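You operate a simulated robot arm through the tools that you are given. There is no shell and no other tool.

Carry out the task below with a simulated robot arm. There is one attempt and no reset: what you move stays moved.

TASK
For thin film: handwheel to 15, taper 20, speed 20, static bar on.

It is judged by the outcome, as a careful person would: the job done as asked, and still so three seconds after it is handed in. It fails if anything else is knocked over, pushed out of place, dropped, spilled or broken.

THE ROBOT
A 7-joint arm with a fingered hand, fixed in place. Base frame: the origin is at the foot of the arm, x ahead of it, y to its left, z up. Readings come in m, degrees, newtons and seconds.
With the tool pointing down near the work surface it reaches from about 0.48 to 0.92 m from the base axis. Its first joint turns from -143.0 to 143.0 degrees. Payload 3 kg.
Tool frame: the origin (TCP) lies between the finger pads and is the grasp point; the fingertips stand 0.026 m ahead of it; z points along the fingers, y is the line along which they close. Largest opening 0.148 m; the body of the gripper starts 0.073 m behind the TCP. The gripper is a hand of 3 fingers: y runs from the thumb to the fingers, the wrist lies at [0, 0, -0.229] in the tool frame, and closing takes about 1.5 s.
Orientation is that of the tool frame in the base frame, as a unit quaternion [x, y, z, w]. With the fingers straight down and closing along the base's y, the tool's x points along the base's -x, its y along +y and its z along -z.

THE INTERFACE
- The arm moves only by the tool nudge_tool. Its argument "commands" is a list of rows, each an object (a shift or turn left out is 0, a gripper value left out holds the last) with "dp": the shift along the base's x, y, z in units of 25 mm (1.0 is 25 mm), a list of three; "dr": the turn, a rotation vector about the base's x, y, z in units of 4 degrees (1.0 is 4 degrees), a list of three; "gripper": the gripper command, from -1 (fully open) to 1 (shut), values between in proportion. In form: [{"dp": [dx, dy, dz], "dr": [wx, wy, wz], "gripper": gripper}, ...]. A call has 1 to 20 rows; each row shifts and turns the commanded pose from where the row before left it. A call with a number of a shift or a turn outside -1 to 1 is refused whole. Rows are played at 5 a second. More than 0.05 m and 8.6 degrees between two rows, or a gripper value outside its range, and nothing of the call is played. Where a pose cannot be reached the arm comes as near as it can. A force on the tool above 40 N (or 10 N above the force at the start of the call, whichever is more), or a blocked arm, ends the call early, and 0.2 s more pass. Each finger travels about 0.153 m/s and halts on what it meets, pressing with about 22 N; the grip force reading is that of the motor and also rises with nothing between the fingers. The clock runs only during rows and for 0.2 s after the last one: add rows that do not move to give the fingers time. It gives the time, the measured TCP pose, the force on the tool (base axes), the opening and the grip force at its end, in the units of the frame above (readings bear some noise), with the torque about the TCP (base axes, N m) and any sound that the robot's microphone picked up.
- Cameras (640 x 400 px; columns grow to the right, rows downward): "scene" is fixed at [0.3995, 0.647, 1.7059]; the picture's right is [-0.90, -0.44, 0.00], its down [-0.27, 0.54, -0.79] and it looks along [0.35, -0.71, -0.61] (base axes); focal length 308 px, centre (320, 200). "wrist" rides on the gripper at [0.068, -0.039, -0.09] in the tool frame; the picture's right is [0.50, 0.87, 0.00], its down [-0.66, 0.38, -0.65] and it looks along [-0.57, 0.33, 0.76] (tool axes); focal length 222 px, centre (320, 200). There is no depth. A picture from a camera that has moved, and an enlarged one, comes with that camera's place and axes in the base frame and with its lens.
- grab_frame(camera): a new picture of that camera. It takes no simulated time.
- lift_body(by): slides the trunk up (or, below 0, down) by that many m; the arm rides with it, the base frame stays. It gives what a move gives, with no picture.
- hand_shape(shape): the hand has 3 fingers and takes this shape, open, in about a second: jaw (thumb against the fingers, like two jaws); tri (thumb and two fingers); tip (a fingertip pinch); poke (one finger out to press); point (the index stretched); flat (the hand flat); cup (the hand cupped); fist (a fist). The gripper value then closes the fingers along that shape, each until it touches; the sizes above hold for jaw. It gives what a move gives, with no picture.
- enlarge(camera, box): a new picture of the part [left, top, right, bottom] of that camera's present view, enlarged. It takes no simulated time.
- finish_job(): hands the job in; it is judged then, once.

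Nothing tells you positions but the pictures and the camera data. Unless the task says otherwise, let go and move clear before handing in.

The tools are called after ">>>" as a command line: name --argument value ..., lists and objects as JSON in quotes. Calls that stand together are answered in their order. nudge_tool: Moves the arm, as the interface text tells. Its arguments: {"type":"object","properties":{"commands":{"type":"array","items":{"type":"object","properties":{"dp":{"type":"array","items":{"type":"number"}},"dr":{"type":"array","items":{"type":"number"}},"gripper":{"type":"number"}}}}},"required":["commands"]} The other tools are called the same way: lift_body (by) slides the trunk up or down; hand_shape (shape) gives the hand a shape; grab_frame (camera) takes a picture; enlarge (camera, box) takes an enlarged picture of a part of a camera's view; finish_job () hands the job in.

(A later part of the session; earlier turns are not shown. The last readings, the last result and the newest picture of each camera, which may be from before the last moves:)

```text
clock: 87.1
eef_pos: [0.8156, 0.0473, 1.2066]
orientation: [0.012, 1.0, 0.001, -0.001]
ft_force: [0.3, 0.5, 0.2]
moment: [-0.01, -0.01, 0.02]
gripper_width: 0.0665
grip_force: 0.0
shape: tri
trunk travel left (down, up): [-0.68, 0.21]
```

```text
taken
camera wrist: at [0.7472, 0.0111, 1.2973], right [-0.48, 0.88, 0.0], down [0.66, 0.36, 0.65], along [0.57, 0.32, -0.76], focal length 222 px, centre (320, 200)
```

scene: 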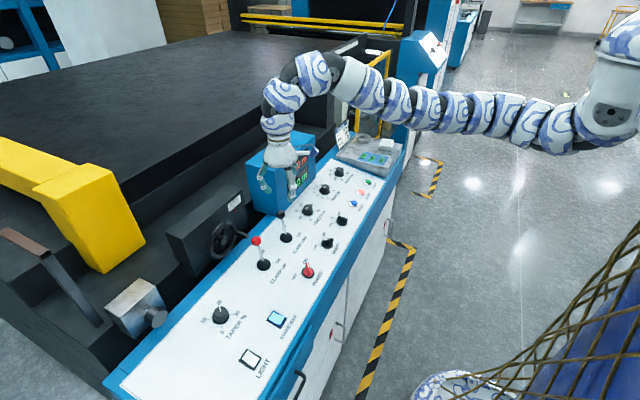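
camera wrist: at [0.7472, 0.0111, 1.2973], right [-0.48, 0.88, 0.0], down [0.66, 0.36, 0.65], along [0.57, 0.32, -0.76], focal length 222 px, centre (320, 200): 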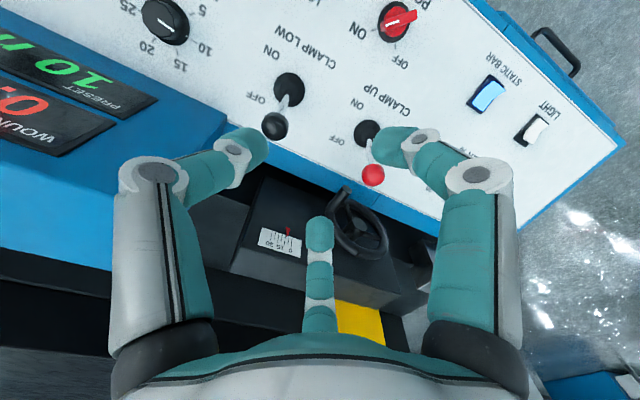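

I will continue toward the speed knob at the same height while yawing. The display box front is at x of about 0.92, so the hand stays clear of it.

>>> nudge_tool --commands '[{"dp": [0, -0.9, 0], "dr": [0, 0, -1]}, {"dp": [0, -0.9, 0], "dr": [0, 0, -1]}, {"dp": [0, -0.9, 0], "dr": [0, 0, -1]}, {"dp": [0, -0.9, 0], "dr": [0, 0, -1]}, {"dp": [0, -0.9, 0], "dr": [0, 0, -1]}, {"dp": [0, -0.9, 0], "dr": [0, 0, -1]}, {"dp": [0, -0.9, 0], "dr": [0, 0, -1]}, {"dp": [0, -0.9, 0], "dr": [0, 0, -1]}, {"dp": [0, -0.9, 0], "dr": [0, 0, -1]}, {"dp": [0, -0.9, 0], "dr": [0, 0, -1]}, {"dp": [0, -0.9, 0], "dr": [0, 0, -1]}, {"dp": [0, -0.9, 0], "dr": [0, 0, -1]}, {"dp": [0, -0.9, 0]}, {"dp": [0, -0.9, 0]}, {"dp": [0, -0.9, 0]}, {"dp": [0, -0.9, 0]}, {"dp": [0, -0.9, 0]}, {"dp": [0, -0.9, 0]}]'

>>> grab_frame --camera "wrist"

>>> grab_frame --camera "scene"

```text
clock: 90.9
eef_pos: [0.8379, -0.3489, 1.2115]
orientation: [0.417, 0.909, 0.0, 0.001]
ft_force: [-0.6, 0.0, -0.4]
moment: [-0.01, -0.01, 0.02]
gripper_width: 0.0662
grip_force: 0.0
shape: tri
out of reach, approached as far as the arm can: row 4
trunk travel left (down, up): [-0.68, 0.21]
```

```text
taken
camera wrist: at [0.7631, -0.3221, 1.3027], right [0.33, 0.94, 0.0], down [0.71, -0.25, 0.65], along [0.62, -0.21, -0.76], focal length 222 px, centre (320, 200)
```

wrist: 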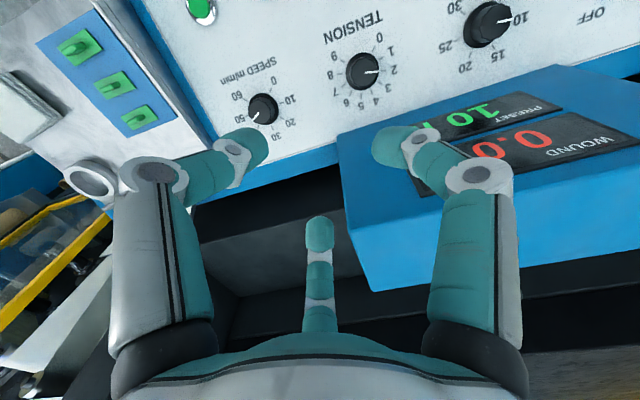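

```text
taken
```

scene: 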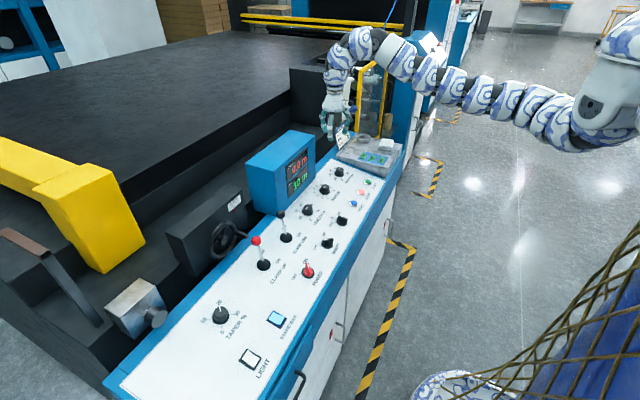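

The wrist view places the speed knob at about (0.842, -0.438). I will move above it with some more yaw and descend partway.

>>> nudge_tool --commands '[{"dp": [0.05, -0.9, 0], "dr": [0, 0, -1]}, {"dp": [0.05, -0.9, 0], "dr": [0, 0, -1]}, {"dp": [0.05, -0.9, 0], "dr": [0, 0, -1]}, {"dp": [0, -0.87, 0], "dr": [0, 0, -1]}, {"dp": [0, 0, -0.8], "dr": [0, 0, -1]}, {"dp": [0, 0, -0.8], "dr": [0, 0, -1]}, {"dp": [0, 0, -0.8]}, {"dp": [0, 0, -0.8]}, {"dp": [0, 0, -0.8]}]'

>>> grab_frame --camera "wrist"

>>> enlarge --camera "scene" --box '[280, 90, 400, 190]'

```text
clock: 92.9
eef_pos: [0.8412, -0.4373, 1.112]
orientation: [0.597, 0.802, 0.0, 0.0]
ft_force: [-0.1, 0.3, 0.4]
moment: [-0.03, 0.0, 0.03]
gripper_width: 0.0664
grip_force: 0.1
shape: tri
trunk travel left (down, up): [-0.68, 0.21]
```

```text
taken
camera wrist: at [0.7841, -0.3824, 1.2028], right [0.69, 0.73, 0.0], down [0.55, -0.52, 0.65], along [0.48, -0.45, -0.76], focal length 222 px, centre (320, 200)
```

wrist: 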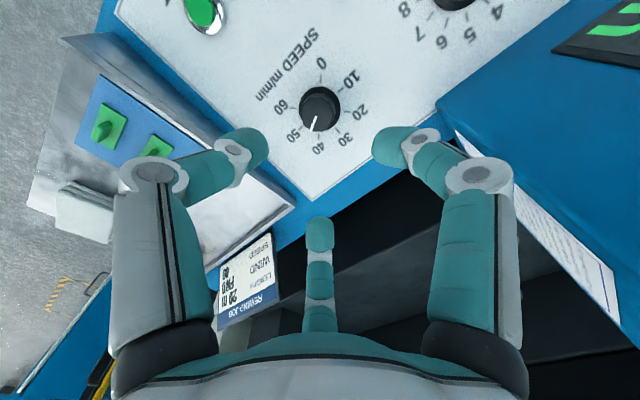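

```text
4.00 times, centred on (340, 140) of scene
camera zoom: at [0.3995, 0.647, 1.7059], right [-0.9, -0.44, 0.0], down [-0.27, 0.54, -0.79], along [0.35, -0.71, -0.61], focal length 1234 px, centre (240, 440)
```

zoom: 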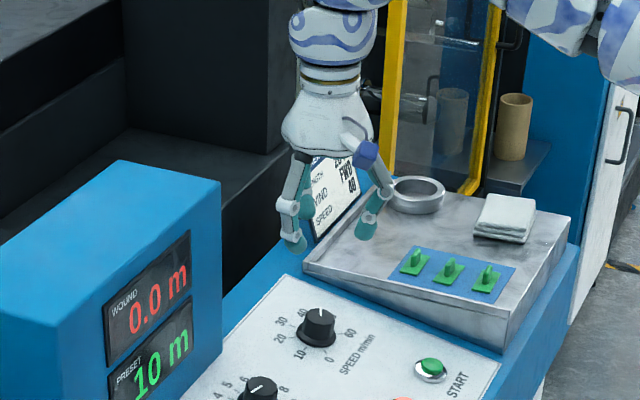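

The tool is vertical and well aligned over the speed knob. I will read its current value.

>>> enlarge --camera "wrist" --box '[240, 50, 400, 170]'

>>> enlarge --camera "wrist" --box '[290, 70, 354, 140]'

```text
3.33 times, centred on (320, 110) of wrist
camera zoom: at [0.7841, -0.3824, 1.2028], right [0.69, 0.73, 0.0], down [0.55, -0.52, 0.65], along [0.48, -0.45, -0.76], focal length 740 px, centre (320, 500)
```

zoom: 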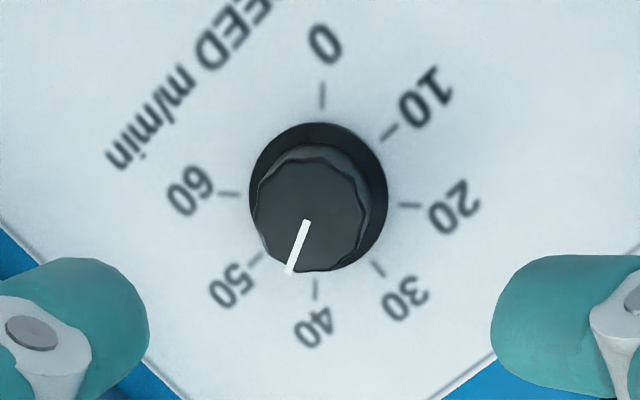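

```text
5.71 times, centred on (322, 105) of wrist
camera zoom: at [0.7841, -0.3824, 1.2028], right [0.69, 0.73, 0.0], down [0.55, -0.52, 0.65], along [0.48, -0.45, -0.76], focal length 1269 px, centre (309, 743)
```

zoom: 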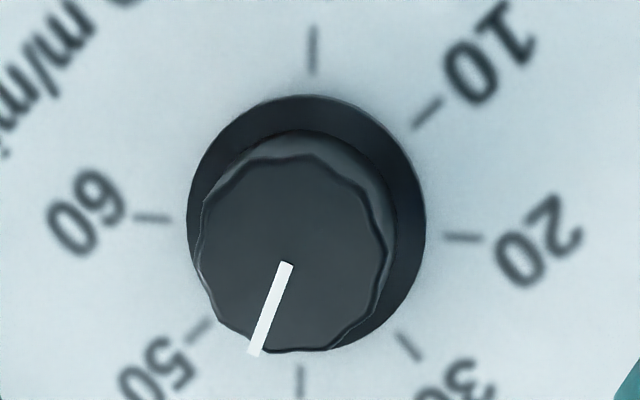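

Speed reads about 44, and it needs roughly 108° counter-clockwise to reach 20. I will lower the trunk 0.09 m straight over the knob, then fine-descend.

>>> lift_body --by -0.09

>>> enlarge --camera "wrist" --box '[200, 80, 440, 230]'

>>> enlarge --camera "scene" --box '[292, 120, 388, 190]'

```text
clock: 94.2
eef_pos: [0.8414, -0.4366, 1.023]
orientation: [0.597, 0.802, 0.001, 0.0]
ft_force: [-0.4, -0.1, 0.1]
moment: [0.04, -0.03, 0.0]
gripper_width: 0.0663
grip_force: 0.1
shape: tri
trunk travel left (down, up): [-0.59, 0.3]
```

```text
2.67 times, centred on (320, 155) of wrist
camera zoom: at [0.7836, -0.3821, 1.1131], right [0.69, 0.73, 0.0], down [0.55, -0.52, 0.65], along [0.48, -0.45, -0.76], focal length 592 px, centre (320, 320)
```

zoom: 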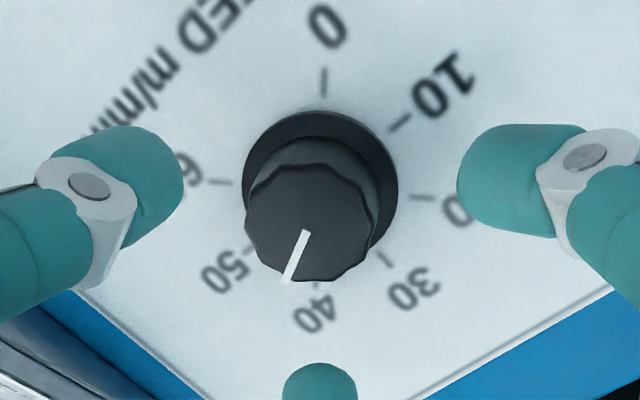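

```text
5.71 times, centred on (340, 155) of scene
camera zoom: at [0.3995, 0.647, 1.7059], right [-0.9, -0.44, 0.0], down [-0.27, 0.54, -0.79], along [0.35, -0.71, -0.61], focal length 1763 px, centre (206, 457)
```

zoom: 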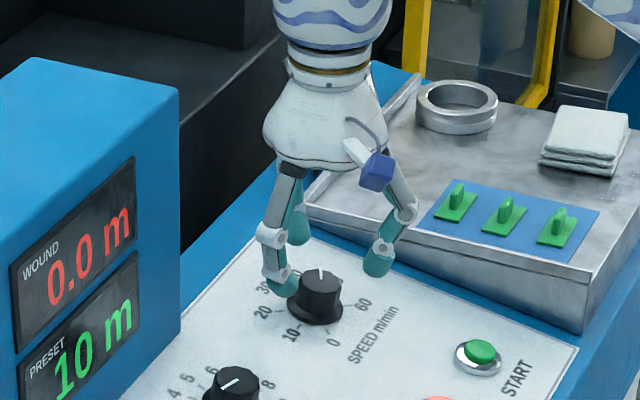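

The knob sits about 3 mm to the left of the tool axis. I will correct for that, descend to grip height and close.

>>> nudge_tool --commands '[{"dp": [-0.08, -0.1, -0.4]}, {"dp": [0, 0, -0.4]}, {"dp": [0, 0, -0.4]}, {"dp": [0, 0, -0.35]}, {"dp": [0, 0, 0]}]'

>>> enlarge --camera "wrist" --box '[200, 100, 440, 250]'

```text
clock: 95.4
eef_pos: [0.8388, -0.439, 0.9851]
orientation: [0.597, 0.802, 0.002, 0.001]
ft_force: [1.2, -2.8, 23.4]
moment: [-0.63, -0.85, -0.07]
gripper_width: 0.0676
grip_force: 0.1
shape: tri
trunk travel left (down, up): [-0.59, 0.3]
```

```text
2.67 times, centred on (320, 175) of wrist
camera zoom: at [0.7804, -0.3845, 1.0759], right [0.69, 0.73, 0.0], down [0.55, -0.52, 0.66], along [0.48, -0.45, -0.75], focal length 592 px, centre (320, 267)
```

zoom: 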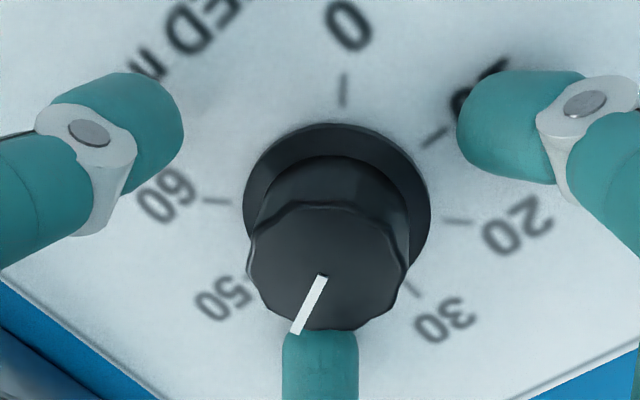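

The far fingertip touched the panel, at a tip height of about 0.959. I will rise 3 mm and close.

>>> nudge_tool --commands '[{"dp": [0, 0, 0.14]}, {"gripper": 0.3}, {"gripper": 0.5}, {"gripper": 0.7}, {"gripper": 1}, {"gripper": 1}, {"gripper": 1}]'

>>> enlarge --camera "wrist" --box '[200, 100, 440, 250]'

>>> enlarge --camera "scene" --box '[308, 140, 372, 190]'

```text
clock: 97.0
eef_pos: [0.8383, -0.4386, 0.9867]
orientation: [0.597, 0.803, 0.002, 0.0]
ft_force: [1.9, 0.9, 10.2]
moment: [0.16, -0.38, 0.02]
gripper_width: 0.0313
grip_force: 22.1
shape: tri
trunk travel left (down, up): [-0.59, 0.3]
```

```text
2.67 times, centred on (320, 175) of wrist
camera zoom: at [0.7813, -0.3839, 1.0777], right [0.69, 0.73, 0.0], down [0.55, -0.52, 0.65], along [0.48, -0.45, -0.76], focal length 592 px, centre (320, 267)
```

zoom: 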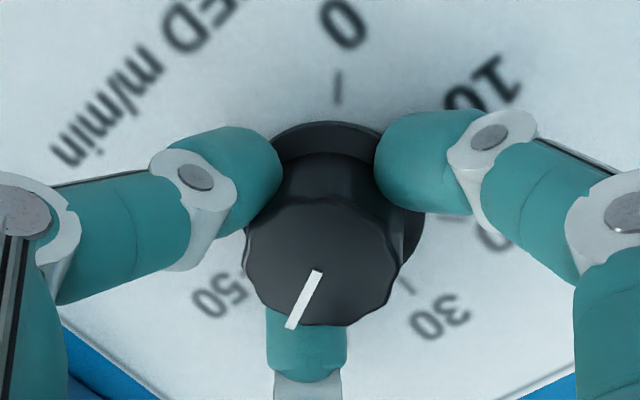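

```text
8.00 times, centred on (340, 165) of scene
camera zoom: at [0.3995, 0.647, 1.7059], right [-0.9, -0.44, 0.0], down [-0.27, 0.54, -0.79], along [0.35, -0.71, -0.61], focal length 2468 px, centre (160, 480)
```

zoom: 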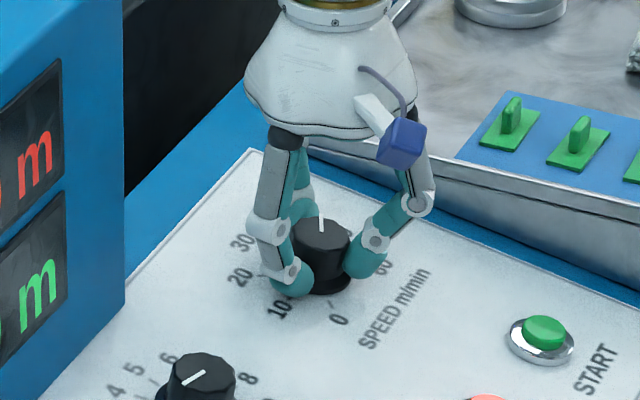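

The speed knob is gripped. I will turn it counter-clockwise 20° and check.

>>> nudge_tool --commands '[{"dr": [0, 0, 1], "gripper": 1}, {"dr": [0, 0, 1]}, {"dr": [0, 0, 1]}, {"dr": [0, 0, 1]}, {"dr": [0, 0, 1]}, {"gripper": 1}]'

>>> enlarge --camera "wrist" --box '[200, 100, 440, 250]'

```text
clock: 98.4
eef_pos: [0.8379, -0.4396, 0.9854]
orientation: [0.448, 0.894, 0.001, -0.001]
ft_force: [3.0, -4.8, 10.4]
moment: [-0.37, -0.62, -0.08]
gripper_width: 0.0307
grip_force: 21.7
shape: tri
trunk travel left (down, up): [-0.59, 0.3]
```

```text
2.67 times, centred on (320, 175) of wrist
camera zoom: at [0.7661, -0.4078, 1.0782], right [0.39, 0.92, 0.0], down [0.69, -0.3, 0.65], along [0.6, -0.26, -0.76], focal length 592 px, centre (320, 267)
```

zoom: 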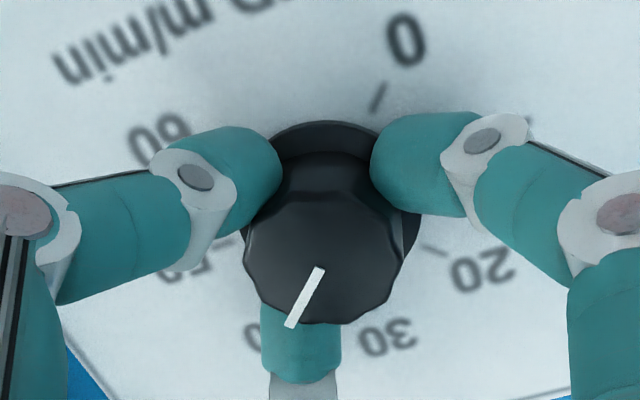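

>>> nudge_tool --commands '[{"dr": [0, 0, 1], "gripper": 1}, {"dr": [0, 0, 1]}, {"dr": [0, 0, 1]}, {"dr": [0, 0, 1]}, {"dr": [0, 0, 1]}, {"dr": [0, 0, 1]}, {"dr": [0, 0, 1]}, {"dr": [0, 0, 1]}, {"dr": [0, 0, 1]}, {"dr": [0, 0, 1]}, {"dr": [0, 0, 1]}, {"dr": [0, 0, 1]}, {"dr": [0, 0, 1]}, {"dr": [0, 0, 1]}, {"dr": [0, 0, 1]}, {"gripper": 1}]'

>>> enlarge --camera "wrist" --box '[200, 100, 440, 250]'

>>> enlarge --camera "scene" --box '[308, 140, 372, 190]'

```text
clock: 101.8
eef_pos: [0.8393, -0.441, 0.9872]
orientation: [-0.058, 0.998, 0.002, 0.0]
ft_force: [3.3, -18.7, 11.8]
moment: [-0.9, -0.49, -0.17]
gripper_width: 0.0318
grip_force: 22.2
shape: tri
trunk travel left (down, up): [-0.59, 0.3]
```

```text
2.67 times, centred on (320, 175) of wrist
camera zoom: at [0.7757, -0.4864, 1.0781], right [-0.6, 0.8, 0.0], down [0.61, 0.45, 0.65], along [0.52, 0.39, -0.76], focal length 592 px, centre (320, 267)
```

zoom: 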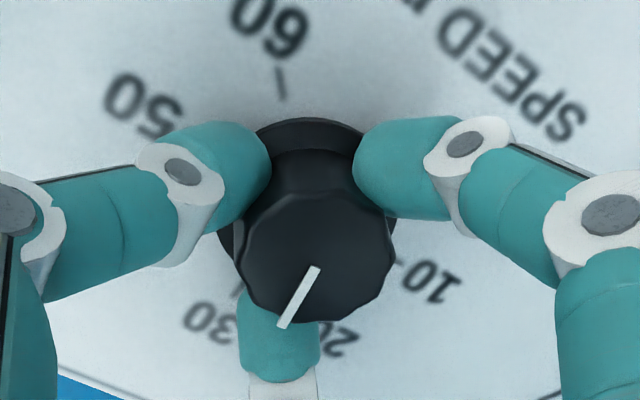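

```text
8.00 times, centred on (340, 165) of scene
camera zoom: at [0.3995, 0.647, 1.7059], right [-0.9, -0.44, 0.0], down [-0.27, 0.54, -0.79], along [0.35, -0.71, -0.61], focal length 2468 px, centre (160, 480)
```

zoom: 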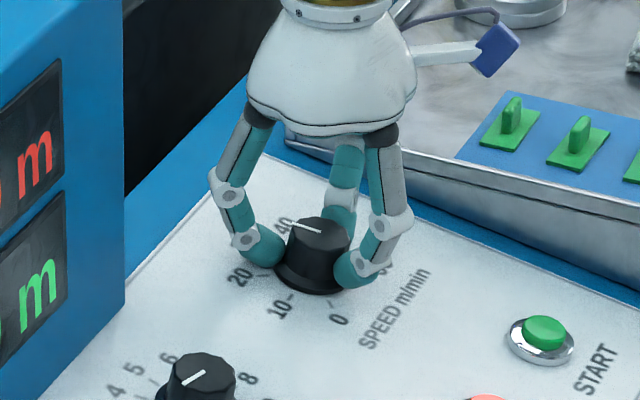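

The knob has turned about 80°, and a side force is building from a small eccentricity. I will continue about 24° while easing slightly toward -y.

>>> nudge_tool --commands '[{"dp": [0, -0.05, 0], "dr": [0, 0, 1], "gripper": 1}, {"dp": [0, -0.03, 0], "dr": [0, 0, 1]}, {"dr": [0, 0, 1]}, {"dr": [0, 0, 1]}, {"dr": [0, 0, 1]}, {"dr": [0, 0, 1]}, {"gripper": 1}]'

>>> enlarge --camera "wrist" --box '[200, 100, 440, 250]'

>>> enlarge --camera "scene" --box '[320, 160, 360, 185]'

```text
clock: 103.4
eef_pos: [0.8389, -0.4435, 0.9872]
orientation: [-0.265, 0.964, 0.0, 0.001]
ft_force: [13.3, -22.2, 22.3]
moment: [-1.41, -1.03, -0.31]
gripper_width: 0.0333
grip_force: 21.6
shape: tri
trunk travel left (down, up): [-0.59, 0.3]
```

```text
2.67 times, centred on (320, 175) of wrist
camera zoom: at [0.8, -0.5093, 1.0784], right [-0.87, 0.49, 0.0], down [0.37, 0.66, 0.65], along [0.32, 0.57, -0.76], focal length 592 px, centre (320, 267)
```

zoom: 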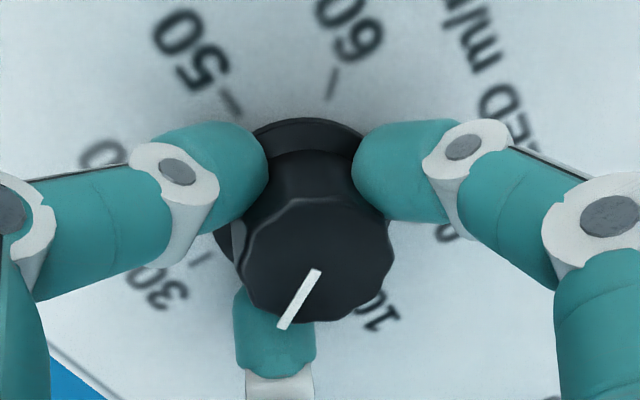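

```text
16.00 times, centred on (340, 172) of scene
camera zoom: at [0.3995, 0.647, 1.7059], right [-0.9, -0.44, 0.0], down [-0.27, 0.54, -0.79], along [0.35, -0.71, -0.61], focal length 4936 px, centre (0, 640)
```

zoom: 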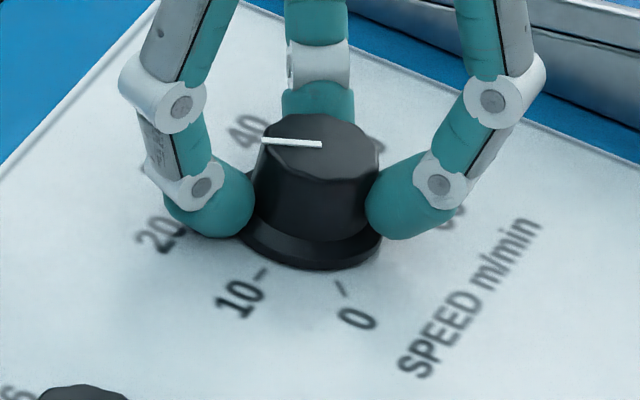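

Comparing the line with the 20 and 60 ticks in both views, about 15° remains, so there has been a little slip. I will release, lift and re-read before regripping.

>>> nudge_tool --commands '[{"gripper": 0.3}, {"gripper": 0.1}, {"dp": [0, 0, 0.8]}, {"dp": [0, 0, 0.8]}, {"dp": [0, 0, 0.4]}]'

>>> enlarge --camera "wrist" --box '[240, 80, 400, 200]'

>>> enlarge --camera "scene" --box '[320, 160, 360, 185]'

```text
clock: 104.6
eef_pos: [0.8371, -0.4392, 1.0374]
orientation: [-0.265, 0.964, 0.0, -0.001]
ft_force: [-0.2, -0.4, -1.2]
moment: [0.0, -0.01, -0.01]
gripper_width: 0.0663
grip_force: 0.1
shape: tri
trunk travel left (down, up): [-0.59, 0.3]
```

```text
3.33 times, centred on (320, 140) of wrist
camera zoom: at [0.7997, -0.5075, 1.1277], right [-0.87, 0.49, 0.0], down [0.37, 0.66, 0.65], along [0.32, 0.57, -0.76], focal length 740 px, centre (320, 400)
```

zoom: 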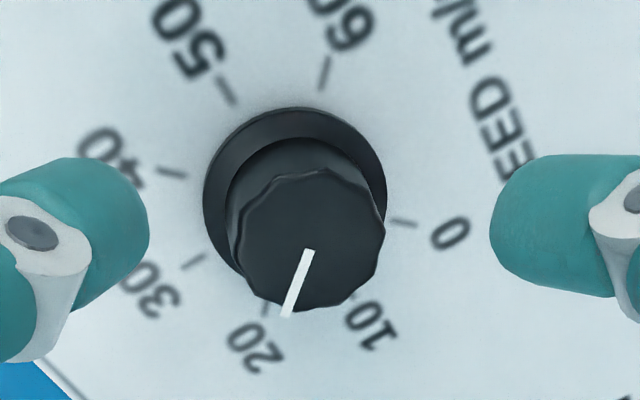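

```text
16.00 times, centred on (340, 172) of scene
camera zoom: at [0.3995, 0.647, 1.7059], right [-0.9, -0.44, 0.0], down [-0.27, 0.54, -0.79], along [0.35, -0.71, -0.61], focal length 4936 px, centre (0, 640)
```

zoom: 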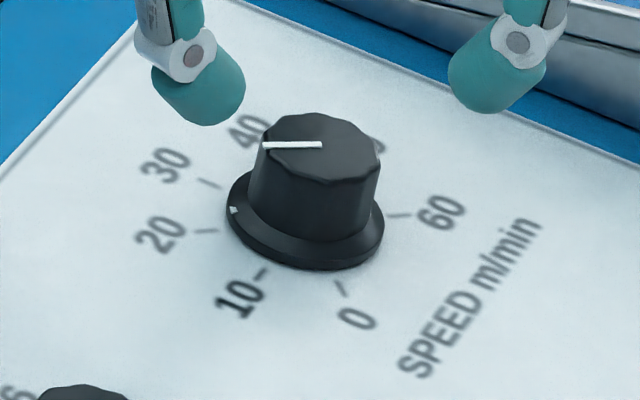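

After letting go, the line is within about 3° of 20. The panel appears to tilt about 7° toward the operator and the knob centre is nearer (0.846, -0.438), so my grip was off centre. I will match the tilt, recentre and regrip for a fine adjustment.

>>> nudge_tool --commands '[{"dp": [0.1, 0.02, 0], "dr": [0, -0.9, -1]}, {"dp": [0.05, 0, -0.3], "dr": [0, -0.85, -1]}, {"dp": [0, 0, -0.3]}, {"dp": [0.03, 0, -0.4]}]'

>>> enlarge --camera "wrist" --box '[220, 80, 420, 205]'

```text
clock: 105.6
eef_pos: [0.8431, -0.4405, 1.0117]
orientation: [-0.196, 0.979, -0.016, 0.058]
ft_force: [-0.5, 0.4, 0.8]
moment: [0.02, -0.01, -0.02]
gripper_width: 0.0662
grip_force: 0.0
shape: tri
trunk travel left (down, up): [-0.59, 0.3]
```

```text
3.20 times, centred on (320, 142) of wrist
camera zoom: at [0.7848, -0.501, 1.0964], right [-0.79, 0.61, -0.1], down [0.38, 0.61, 0.7], along [0.48, 0.51, -0.71], focal length 711 px, centre (320, 384)
```

zoom: 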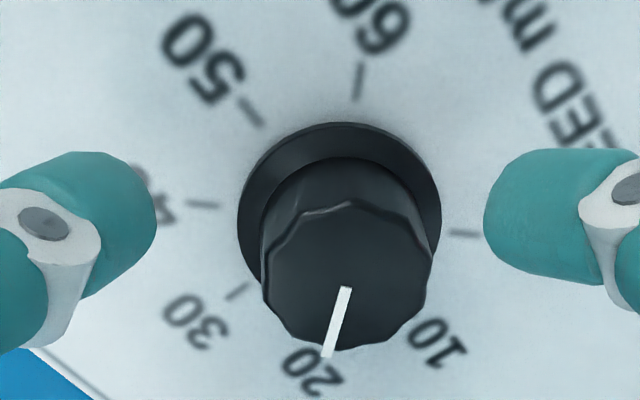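

The knob lies about 6 mm to the image right of the tool axis. I will shift to TCP (0.841, -0.437), descend and grip.

>>> nudge_tool --commands '[{"dp": [-0.08, 0.14, -0.3]}, {"dp": [0, 0, -0.3]}, {"dp": [0, 0, -0.3]}, {"dp": [0, 0, 0]}]'

>>> enlarge --camera "wrist" --box '[220, 95, 420, 220]'

```text
clock: 106.6
eef_pos: [0.8416, -0.4375, 0.9886]
orientation: [-0.197, 0.979, -0.017, 0.057]
ft_force: [-0.5, -0.8, 0.0]
moment: [-0.01, 0.02, -0.03]
gripper_width: 0.0662
grip_force: 0.2
shape: tri
trunk travel left (down, up): [-0.59, 0.3]
```

```text
3.20 times, centred on (320, 158) of wrist
camera zoom: at [0.783, -0.4973, 1.0742], right [-0.79, 0.61, -0.1], down [0.38, 0.61, 0.7], along [0.48, 0.51, -0.71], focal length 711 px, centre (320, 336)
```

zoom: 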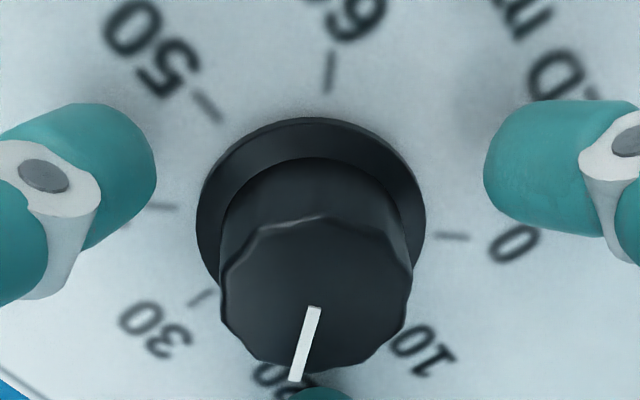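

The hand is centred now with no panel contact. Closing on the knob.

>>> nudge_tool --commands '[{"gripper": 0.3}, {"gripper": 0.5}, {"gripper": 0.7}, {"gripper": 1}, {"gripper": 1}, {"gripper": 1}]'

>>> enlarge --camera "wrist" --box '[220, 95, 420, 220]'

>>> enlarge --camera "scene" --box '[320, 160, 360, 185]'

```text
clock: 108.0
eef_pos: [0.8402, -0.4364, 0.9904]
orientation: [-0.196, 0.979, -0.016, 0.058]
ft_force: [1.6, -1.9, 2.3]
moment: [0.07, -0.21, 0.01]
gripper_width: 0.0276
grip_force: 22.3
shape: tri
trunk travel left (down, up): [-0.59, 0.3]
```

```text
3.20 times, centred on (320, 158) of wrist
camera zoom: at [0.7831, -0.4975, 1.0743], right [-0.79, 0.61, -0.1], down [0.38, 0.61, 0.7], along [0.48, 0.51, -0.71], focal length 711 px, centre (320, 336)
```

zoom: 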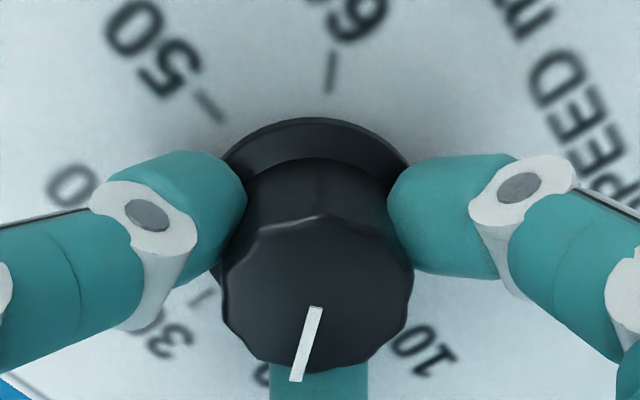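

```text
16.00 times, centred on (340, 172) of scene
camera zoom: at [0.3995, 0.647, 1.7059], right [-0.9, -0.44, 0.0], down [-0.27, 0.54, -0.79], along [0.35, -0.71, -0.61], focal length 4936 px, centre (0, 640)
```

zoom: 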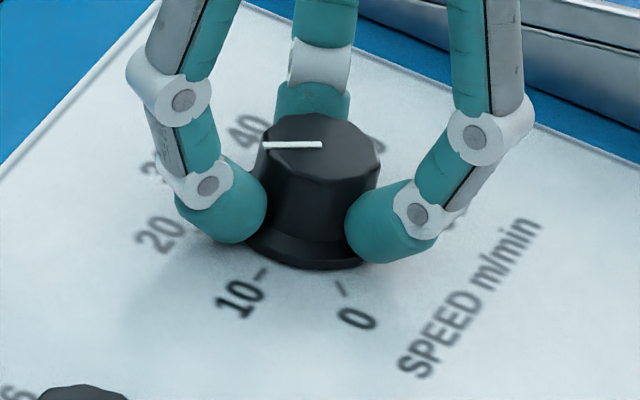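

The grip is clean with low forces. I will turn a further 4° or so.

>>> nudge_tool --commands '[{"dr": [-0.06, 0, 0.5], "gripper": 1}, {"dr": [-0.06, 0, 0.5], "gripper": 1}, {"gripper": 1}]'

>>> enlarge --camera "scene" --box '[320, 160, 360, 185]'

>>> nudge_tool --commands '[{"gripper": 0.6}, {"gripper": 0.3}, {"gripper": 0.1}, {"dp": [0, 0, 0.6]}, {"dp": [-0.1, 0, 0.8]}, {"dp": [-0.1, 0, 0.8]}, {"dp": [-0.1, 0, 0.8]}]'

>>> enlarge --camera "scene" --box '[320, 160, 360, 185]'

>>> enlarge --camera "wrist" --box '[260, 60, 388, 140]'

```text
clock: 108.8
eef_pos: [0.8402, -0.4381, 0.9884]
orientation: [-0.231, 0.971, -0.018, 0.058]
ft_force: [1.2, -1.9, 3.1]
moment: [0.06, -0.22, 0.02]
gripper_width: 0.0281
grip_force: 21.8
shape: tri
trunk travel left (down, up): [-0.59, 0.3]
```

```text
16.00 times, centred on (340, 172) of scene
camera zoom: at [0.3995, 0.647, 1.7059], right [-0.9, -0.44, 0.0], down [-0.27, 0.54, -0.79], along [0.35, -0.71, -0.61], focal length 4936 px, centre (0, 640)
```

zoom: 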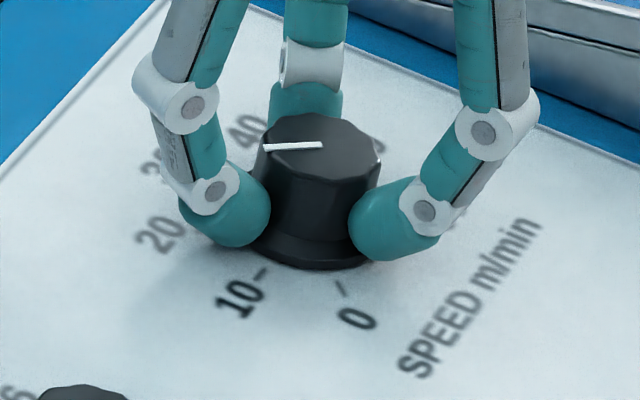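

```text
clock: 110.4
eef_pos: [0.8338, -0.4373, 1.0636]
orientation: [-0.23, 0.971, -0.018, 0.057]
ft_force: [1.1, 0.9, -0.3]
moment: [-0.02, -0.01, 0.01]
gripper_width: 0.0664
grip_force: 0.2
shape: tri
trunk travel left (down, up): [-0.59, 0.3]
```

```text
16.00 times, centred on (340, 172) of scene
camera zoom: at [0.3995, 0.647, 1.7059], right [-0.9, -0.44, 0.0], down [-0.27, 0.54, -0.79], along [0.35, -0.71, -0.61], focal length 4936 px, centre (0, 640)
```

zoom: 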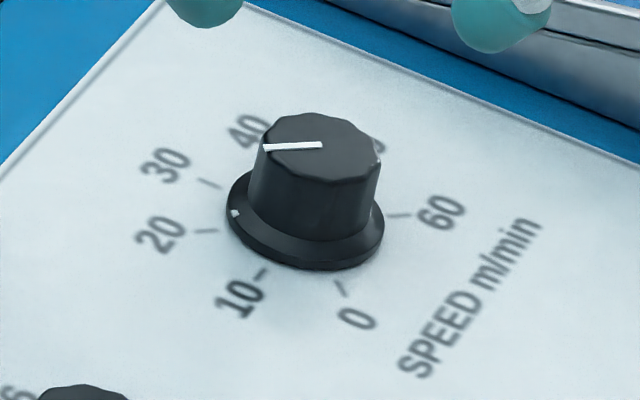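

```text
5.00 times, centred on (324, 100) of wrist
camera zoom: at [0.7797, -0.5007, 1.1506], right [-0.83, 0.55, -0.1], down [0.33, 0.64, 0.69], along [0.45, 0.54, -0.71], focal length 1111 px, centre (300, 700)
```

zoom: 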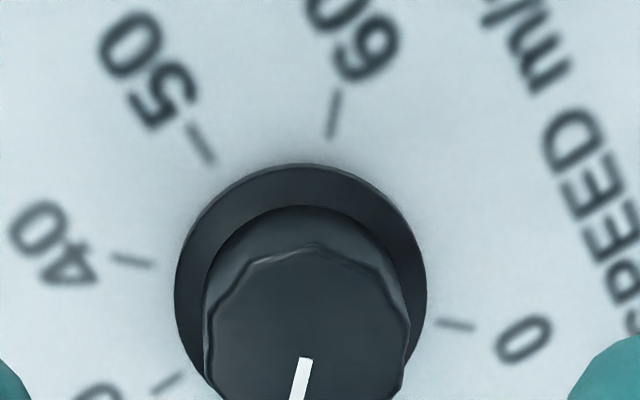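

The line is now almost parallel to the 20–60 axis. I will take a fuller wrist view to confirm.

>>> enlarge --camera "wrist" --box '[250, 70, 394, 160]'

```text
4.44 times, centred on (322, 115) of wrist
camera zoom: at [0.7797, -0.5007, 1.1506], right [-0.83, 0.55, -0.1], down [0.33, 0.64, 0.69], along [0.45, 0.54, -0.71], focal length 987 px, centre (311, 578)
```

zoom: 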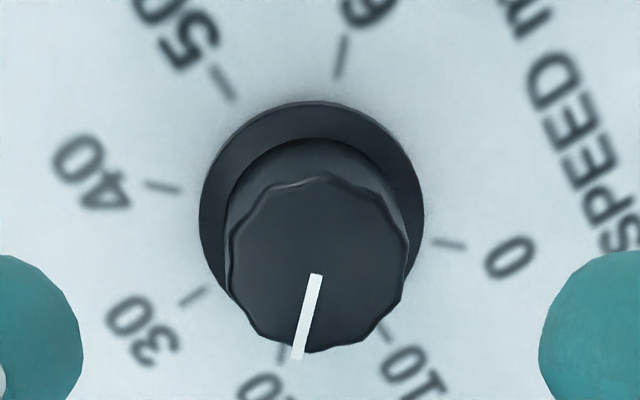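

Speed now sits on 20 to within about 1°. Next is the handwheel, so I will rise, untilt and move back to y of about 0.12 for a close look at the wheel and its scale.

>>> lift_body --by 0.14

>>> nudge_tool --commands '[{"dp": [0, 0.9, 0], "dr": [0, 0.9, -1]}, {"dp": [0, 0.9, 0], "dr": [0, 0.85, -1]}, {"dp": [0, 0.9, 0], "dr": [0, 0, -1]}, {"dp": [0, 0.9, 0], "dr": [0, 0, -1]}, {"dp": [0, 0.9, 0], "dr": [0, 0, -1]}, {"dp": [0, 0.9, 0], "dr": [0, 0, -1]}, {"dp": [0, 0.9, 0], "dr": [0, 0, -0.5]}, {"dp": [0, 0.9, 0]}, {"dp": [0, 0.9, 0]}, {"dp": [0, 0.9, 0]}, {"dp": [0, 0.9, 0]}, {"dp": [0, 0.9, 0]}, {"dp": [0, 0.9, 0]}, {"dp": [0, 0.9, 0]}, {"dp": [0, 0.9, 0]}, {"dp": [0, 0.9, 0]}, {"dp": [0, 0.9, 0]}, {"dp": [0, 0.9, 0]}, {"dp": [0, 0.9, 0]}, {"dp": [0, 0.9, 0]}]'

>>> grab_frame --camera "wrist"

>>> grab_frame --camera "scene"

```text
clock: 112.0
eef_pos: [0.832, -0.437, 1.2036]
orientation: [-0.231, 0.971, -0.017, 0.057]
ft_force: [0.0, 0.1, 0.6]
moment: [0.0, 0.01, 0.05]
gripper_width: 0.0666
grip_force: 0.0
shape: tri
trunk travel left (down, up): [-0.73, 0.16]
```

```text
clock: 116.2
eef_pos: [0.8503, 0.0034, 1.2081]
orientation: [-0.007, 1.0, -0.008, -0.004]
ft_force: [0.5, -0.2, -0.1]
moment: [-0.03, 0.02, 0.03]
gripper_width: 0.0667
grip_force: 0.1
shape: tri
out of reach, approached as far as the arm can: row 8, 9
trunk travel left (down, up): [-0.73, 0.16]
```

```text
taken
camera wrist: at [0.7847, -0.0346, 1.3], right [-0.51, 0.86, -0.01], down [0.66, 0.4, 0.64], along [0.56, 0.32, -0.77], focal length 222 px, centre (320, 200)
```

wrist: 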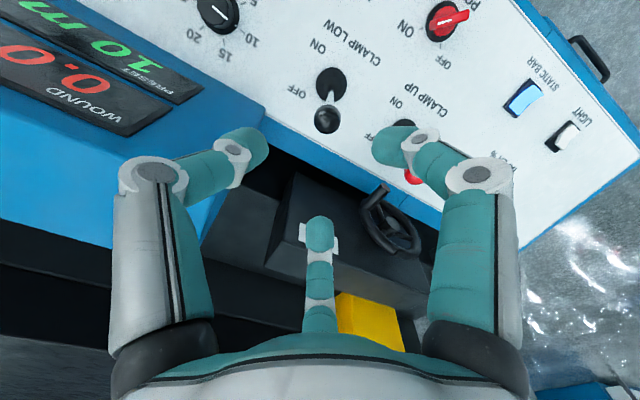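

```text
taken
```

scene: 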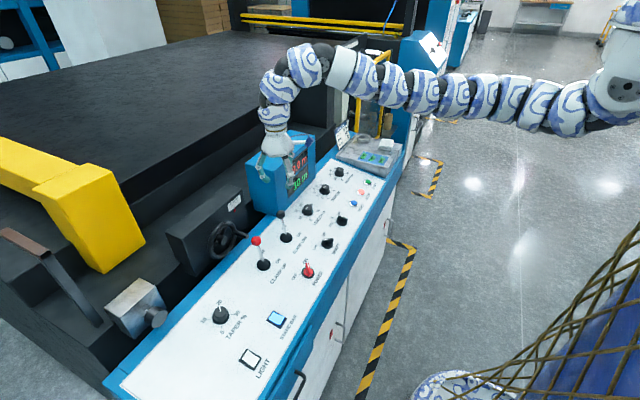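

I will yaw the camera to look along +x and tilt the tool up about 40°, to view the wheel and the scale from the front.

>>> nudge_tool --commands '[{"dp": [0, 0.9, 0], "dr": [0, 0, -1]}, {"dp": [0, 0.9, 0], "dr": [0, 0, -1]}, {"dp": [0, 0.9, 0], "dr": [0, 0, -1]}, {"dp": [0, 0.9, 0], "dr": [0, 0, -1]}, {"dp": [0, 0.9, 0], "dr": [0, 0, -1]}, {"dp": [0, 0.9, 0], "dr": [0, 0, -1]}, {"dp": [0, 0.9, 0], "dr": [0, 0, -1]}, {"dp": [-0.3, 0, 0], "dr": [0, -1, 0]}, {"dp": [-0.3, 0, 0], "dr": [0, -1, 0]}, {"dp": [-0.3, 0, 0], "dr": [0, -1, 0]}, {"dp": [-0.3, 0, 0], "dr": [0, -1, 0]}, {"dp": [-0.3, 0, 0], "dr": [0, -1, 0]}, {"dp": [-0.3, 0, 0], "dr": [0, -1, 0]}, {"dp": [-0.3, 0, 0], "dr": [0, -1, 0]}, {"dp": [-0.3, 0, 0], "dr": [0, -1, 0]}]'

>>> grab_frame --camera "wrist"

>>> grab_frame --camera "scene"

```text
clock: 119.5
eef_pos: [0.7889, 0.1596, 1.2054]
orientation: [0.228, 0.936, 0.058, 0.262]
ft_force: [-0.3, -1.1, 0.1]
moment: [0.04, -0.02, -0.02]
gripper_width: 0.0663
grip_force: 0.1
shape: tri
trunk travel left (down, up): [-0.73, 0.16]
```

```text
taken
camera wrist: at [0.6756, 0.1575, 1.2448], right [-0.04, 1.0, -0.03], down [0.31, 0.04, 0.95], along [0.95, 0.02, -0.31], focal length 222 px, centre (320, 200)
```

wrist: 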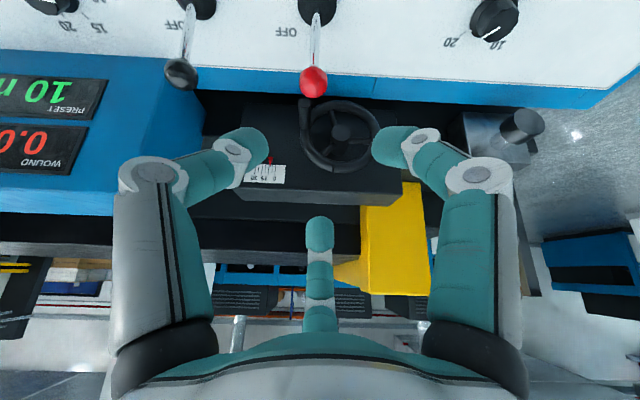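

```text
taken
```

scene: 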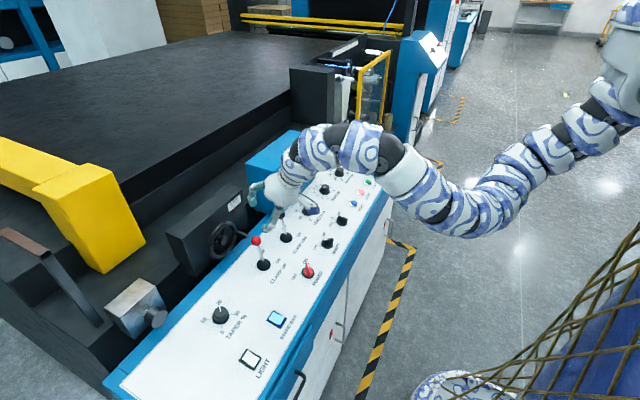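

I now have a frontal view, although it is upside down. I will enlarge the wheel and the scale.

>>> enlarge --camera "wrist" --box '[230, 50, 430, 200]'

>>> enlarge --camera "wrist" --box '[236, 145, 300, 195]'

```text
2.67 times, centred on (330, 125) of wrist
camera zoom: at [0.6756, 0.1575, 1.2448], right [-0.04, 1.0, -0.03], down [0.31, 0.04, 0.95], along [0.95, 0.02, -0.31], focal length 592 px, centre (293, 400)
```

zoom: 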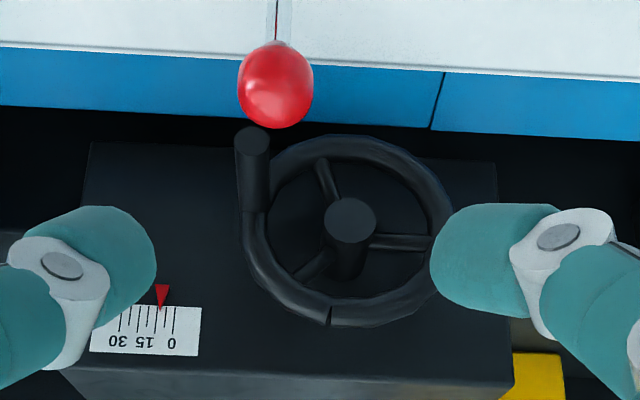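

```text
8.00 times, centred on (268, 170) of wrist
camera zoom: at [0.6756, 0.1575, 1.2448], right [-0.04, 1.0, -0.03], down [0.31, 0.04, 0.95], along [0.95, 0.02, -0.31], focal length 1777 px, centre (736, 440)
```

zoom: 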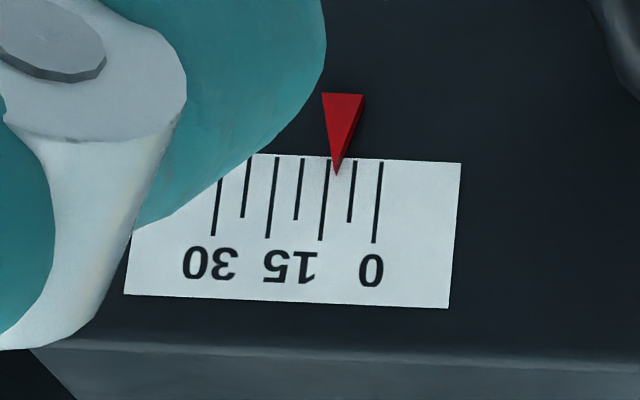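

The wheel's hub is at about (0.938, 0.19, 1.06), with the crank handle at about (0.892–0.94, 0.14, 1.054) on the operator's right. The red lever ball sits just in front of the handle, at (0.851, 0.15, 1.065). I will close the fingers into a probe, tilt about 22° so the hand clears the ball, and come in above the handle.

>>> nudge_tool --commands '[{"dr": [0, 0.8, 0], "gripper": 0.5}, {"dr": [0, 0.8, 0], "gripper": 1}, {"dr": [0, 0.7, 0], "gripper": 1}, {"dp": [0.8, -0.15, 0], "gripper": 1}, {"dp": [0.8, -0.15, 0], "gripper": 1}, {"dp": [0.8, -0.15, -0.3], "gripper": 1}, {"dp": [0.8, -0.15, -0.6], "gripper": 1}, {"dp": [0.8, -0.15, -0.6], "gripper": 1}, {"dp": [0.6, 0, -0.6], "gripper": 1}]'

>>> grab_frame --camera "wrist"

>>> enlarge --camera "scene" --box '[190, 170, 318, 270]'

```text
clock: 121.5
eef_pos: [0.9046, 0.1418, 1.154]
orientation: [0.231, 0.954, 0.041, 0.187]
ft_force: [0.1, 0.5, -0.3]
moment: [0.0, 0.0, 0.04]
gripper_width: 0.0001
grip_force: 22.4
shape: tri
trunk travel left (down, up): [-0.73, 0.16]
```

```text
taken
camera wrist: at [0.7993, 0.1392, 1.21], right [-0.04, 1.0, -0.02], down [0.46, 0.04, 0.89], along [0.89, 0.03, -0.46], focal length 222 px, centre (320, 200)
```

wrist: 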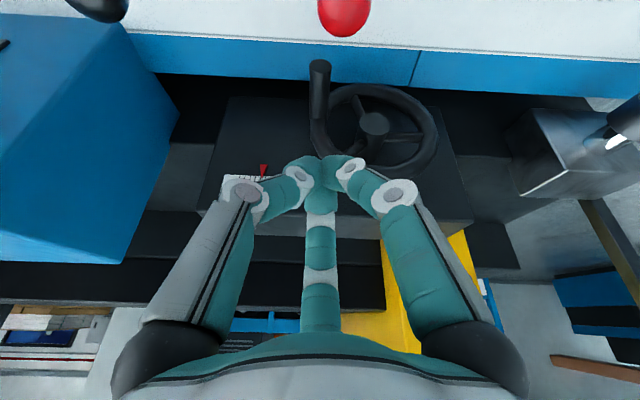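

```text
4.00 times, centred on (254, 220) of scene
camera zoom: at [0.3995, 0.647, 1.7059], right [-0.9, -0.44, 0.0], down [-0.27, 0.54, -0.79], along [0.35, -0.71, -0.61], focal length 1234 px, centre (584, 120)
```

zoom: 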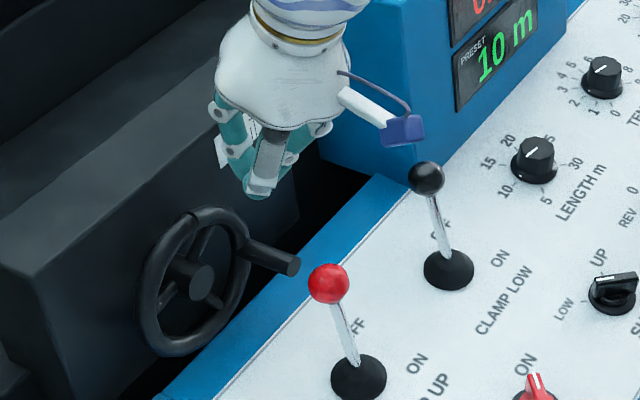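

The fingertips are above the handle. I will descend until they touch it, watching the force.

>>> nudge_tool --commands '[{"dp": [0.05, -0.06, -0.8], "gripper": 1}, {"dp": [0, 0, -0.8]}, {"dp": [0, 0, -0.5]}, {"dp": [0, 0, -0.3]}]'

>>> grab_frame --camera "wrist"

>>> enlarge --camera "scene" --box '[190, 180, 286, 255]'

```text
clock: 122.5
eef_pos: [0.9058, 0.14, 1.0941]
orientation: [0.231, 0.954, 0.041, 0.186]
ft_force: [0.5, 0.5, -0.1]
moment: [0.0, 0.01, 0.0]
gripper_width: 0.0
grip_force: 22.1
shape: tri
trunk travel left (down, up): [-0.73, 0.16]
```

```text
taken
camera wrist: at [0.7994, 0.1375, 1.1501], right [-0.04, 1.0, -0.03], down [0.46, 0.04, 0.89], along [0.89, 0.03, -0.46], focal length 222 px, centre (320, 200)
```

wrist: 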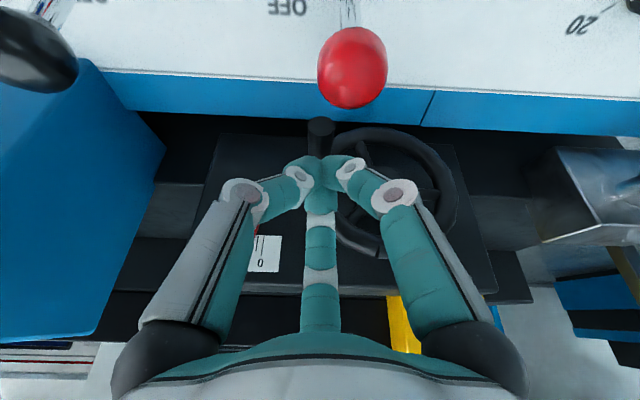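

```text
5.33 times, centred on (238, 218) of scene
camera zoom: at [0.3995, 0.647, 1.7059], right [-0.9, -0.44, 0.0], down [-0.27, 0.54, -0.79], along [0.35, -0.71, -0.61], focal length 1645 px, centre (757, 107)
```

zoom: 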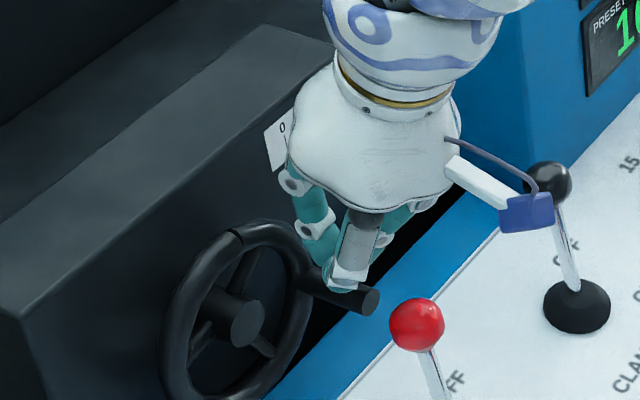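

>>> nudge_tool --commands '[{"dp": [0, 0, -0.2], "gripper": 1}, {"dp": [0, 0, -0.2]}, {"dp": [0, 0, -0.2]}, {"dp": [0, 0, -0.2]}, {"dp": [0, 0, -0.2]}]'

>>> enlarge --camera "scene" --box '[190, 180, 286, 255]'

>>> enlarge --camera "wrist" --box '[220, 80, 420, 280]'

```text
clock: 123.7
eef_pos: [0.9064, 0.1389, 1.0707]
orientation: [0.231, 0.954, 0.041, 0.187]
ft_force: [-0.3, 0.5, 1.1]
moment: [0.02, 0.0, 0.0]
gripper_width: 0.0
grip_force: 22.1
shape: tri
trunk travel left (down, up): [-0.73, 0.16]
```

```text
5.33 times, centred on (238, 218) of scene
camera zoom: at [0.3995, 0.647, 1.7059], right [-0.9, -0.44, 0.0], down [-0.27, 0.54, -0.79], along [0.35, -0.71, -0.61], focal length 1645 px, centre (757, 107)
```

zoom: 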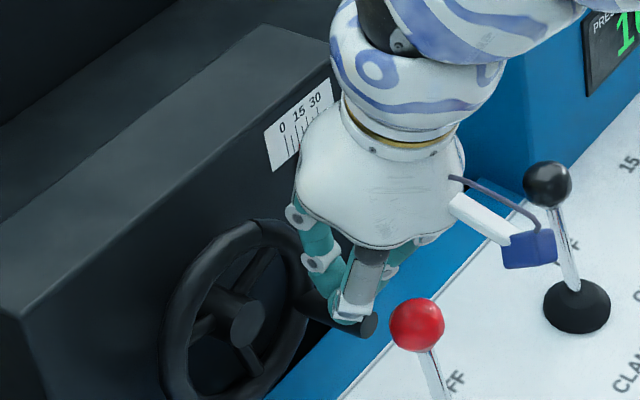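

```text
2.00 times, centred on (320, 180) of wrist
camera zoom: at [0.7999, 0.1378, 1.1254], right [-0.04, 1.0, -0.03], down [0.46, 0.04, 0.89], along [0.89, 0.03, -0.46], focal length 444 px, centre (320, 240)
```

zoom: 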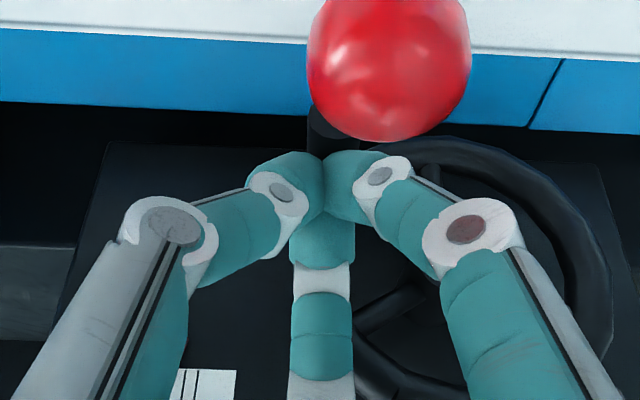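

The wheel turned clockwise with very little force. I will retreat up and read the pointer to find the direction and ratio.

>>> nudge_tool --commands '[{"dp": [0, 0, 0.8], "gripper": 1}, {"dp": [0, 0, 0.9]}, {"dp": [-0.6, 0, 0.9]}, {"dp": [-0.8, -0.3, 0.9]}, {"dp": [-0.8, -0.5, 0.5]}]'

>>> enlarge --camera "wrist" --box '[200, 60, 440, 210]'

>>> enlarge --camera "scene" --box '[190, 180, 286, 255]'

```text
clock: 124.8
eef_pos: [0.8517, 0.1201, 1.1709]
orientation: [0.232, 0.954, 0.041, 0.187]
ft_force: [0.5, 0.2, 0.1]
moment: [0.0, -0.01, 0.0]
gripper_width: 0.0
grip_force: 22.0
shape: tri
trunk travel left (down, up): [-0.73, 0.16]
```

```text
2.67 times, centred on (320, 135) of wrist
camera zoom: at [0.7447, 0.1175, 1.2257], right [-0.04, 1.0, -0.03], down [0.46, 0.04, 0.89], along [0.89, 0.03, -0.46], focal length 592 px, centre (320, 373)
```

zoom: 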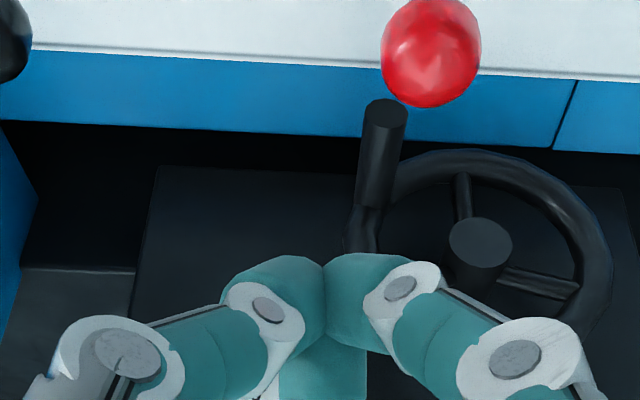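

```text
5.33 times, centred on (238, 218) of scene
camera zoom: at [0.3995, 0.647, 1.7059], right [-0.9, -0.44, 0.0], down [-0.27, 0.54, -0.79], along [0.35, -0.71, -0.61], focal length 1645 px, centre (757, 107)
```

zoom: 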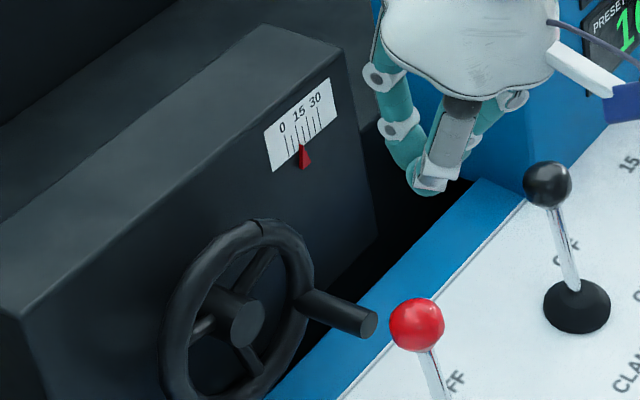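

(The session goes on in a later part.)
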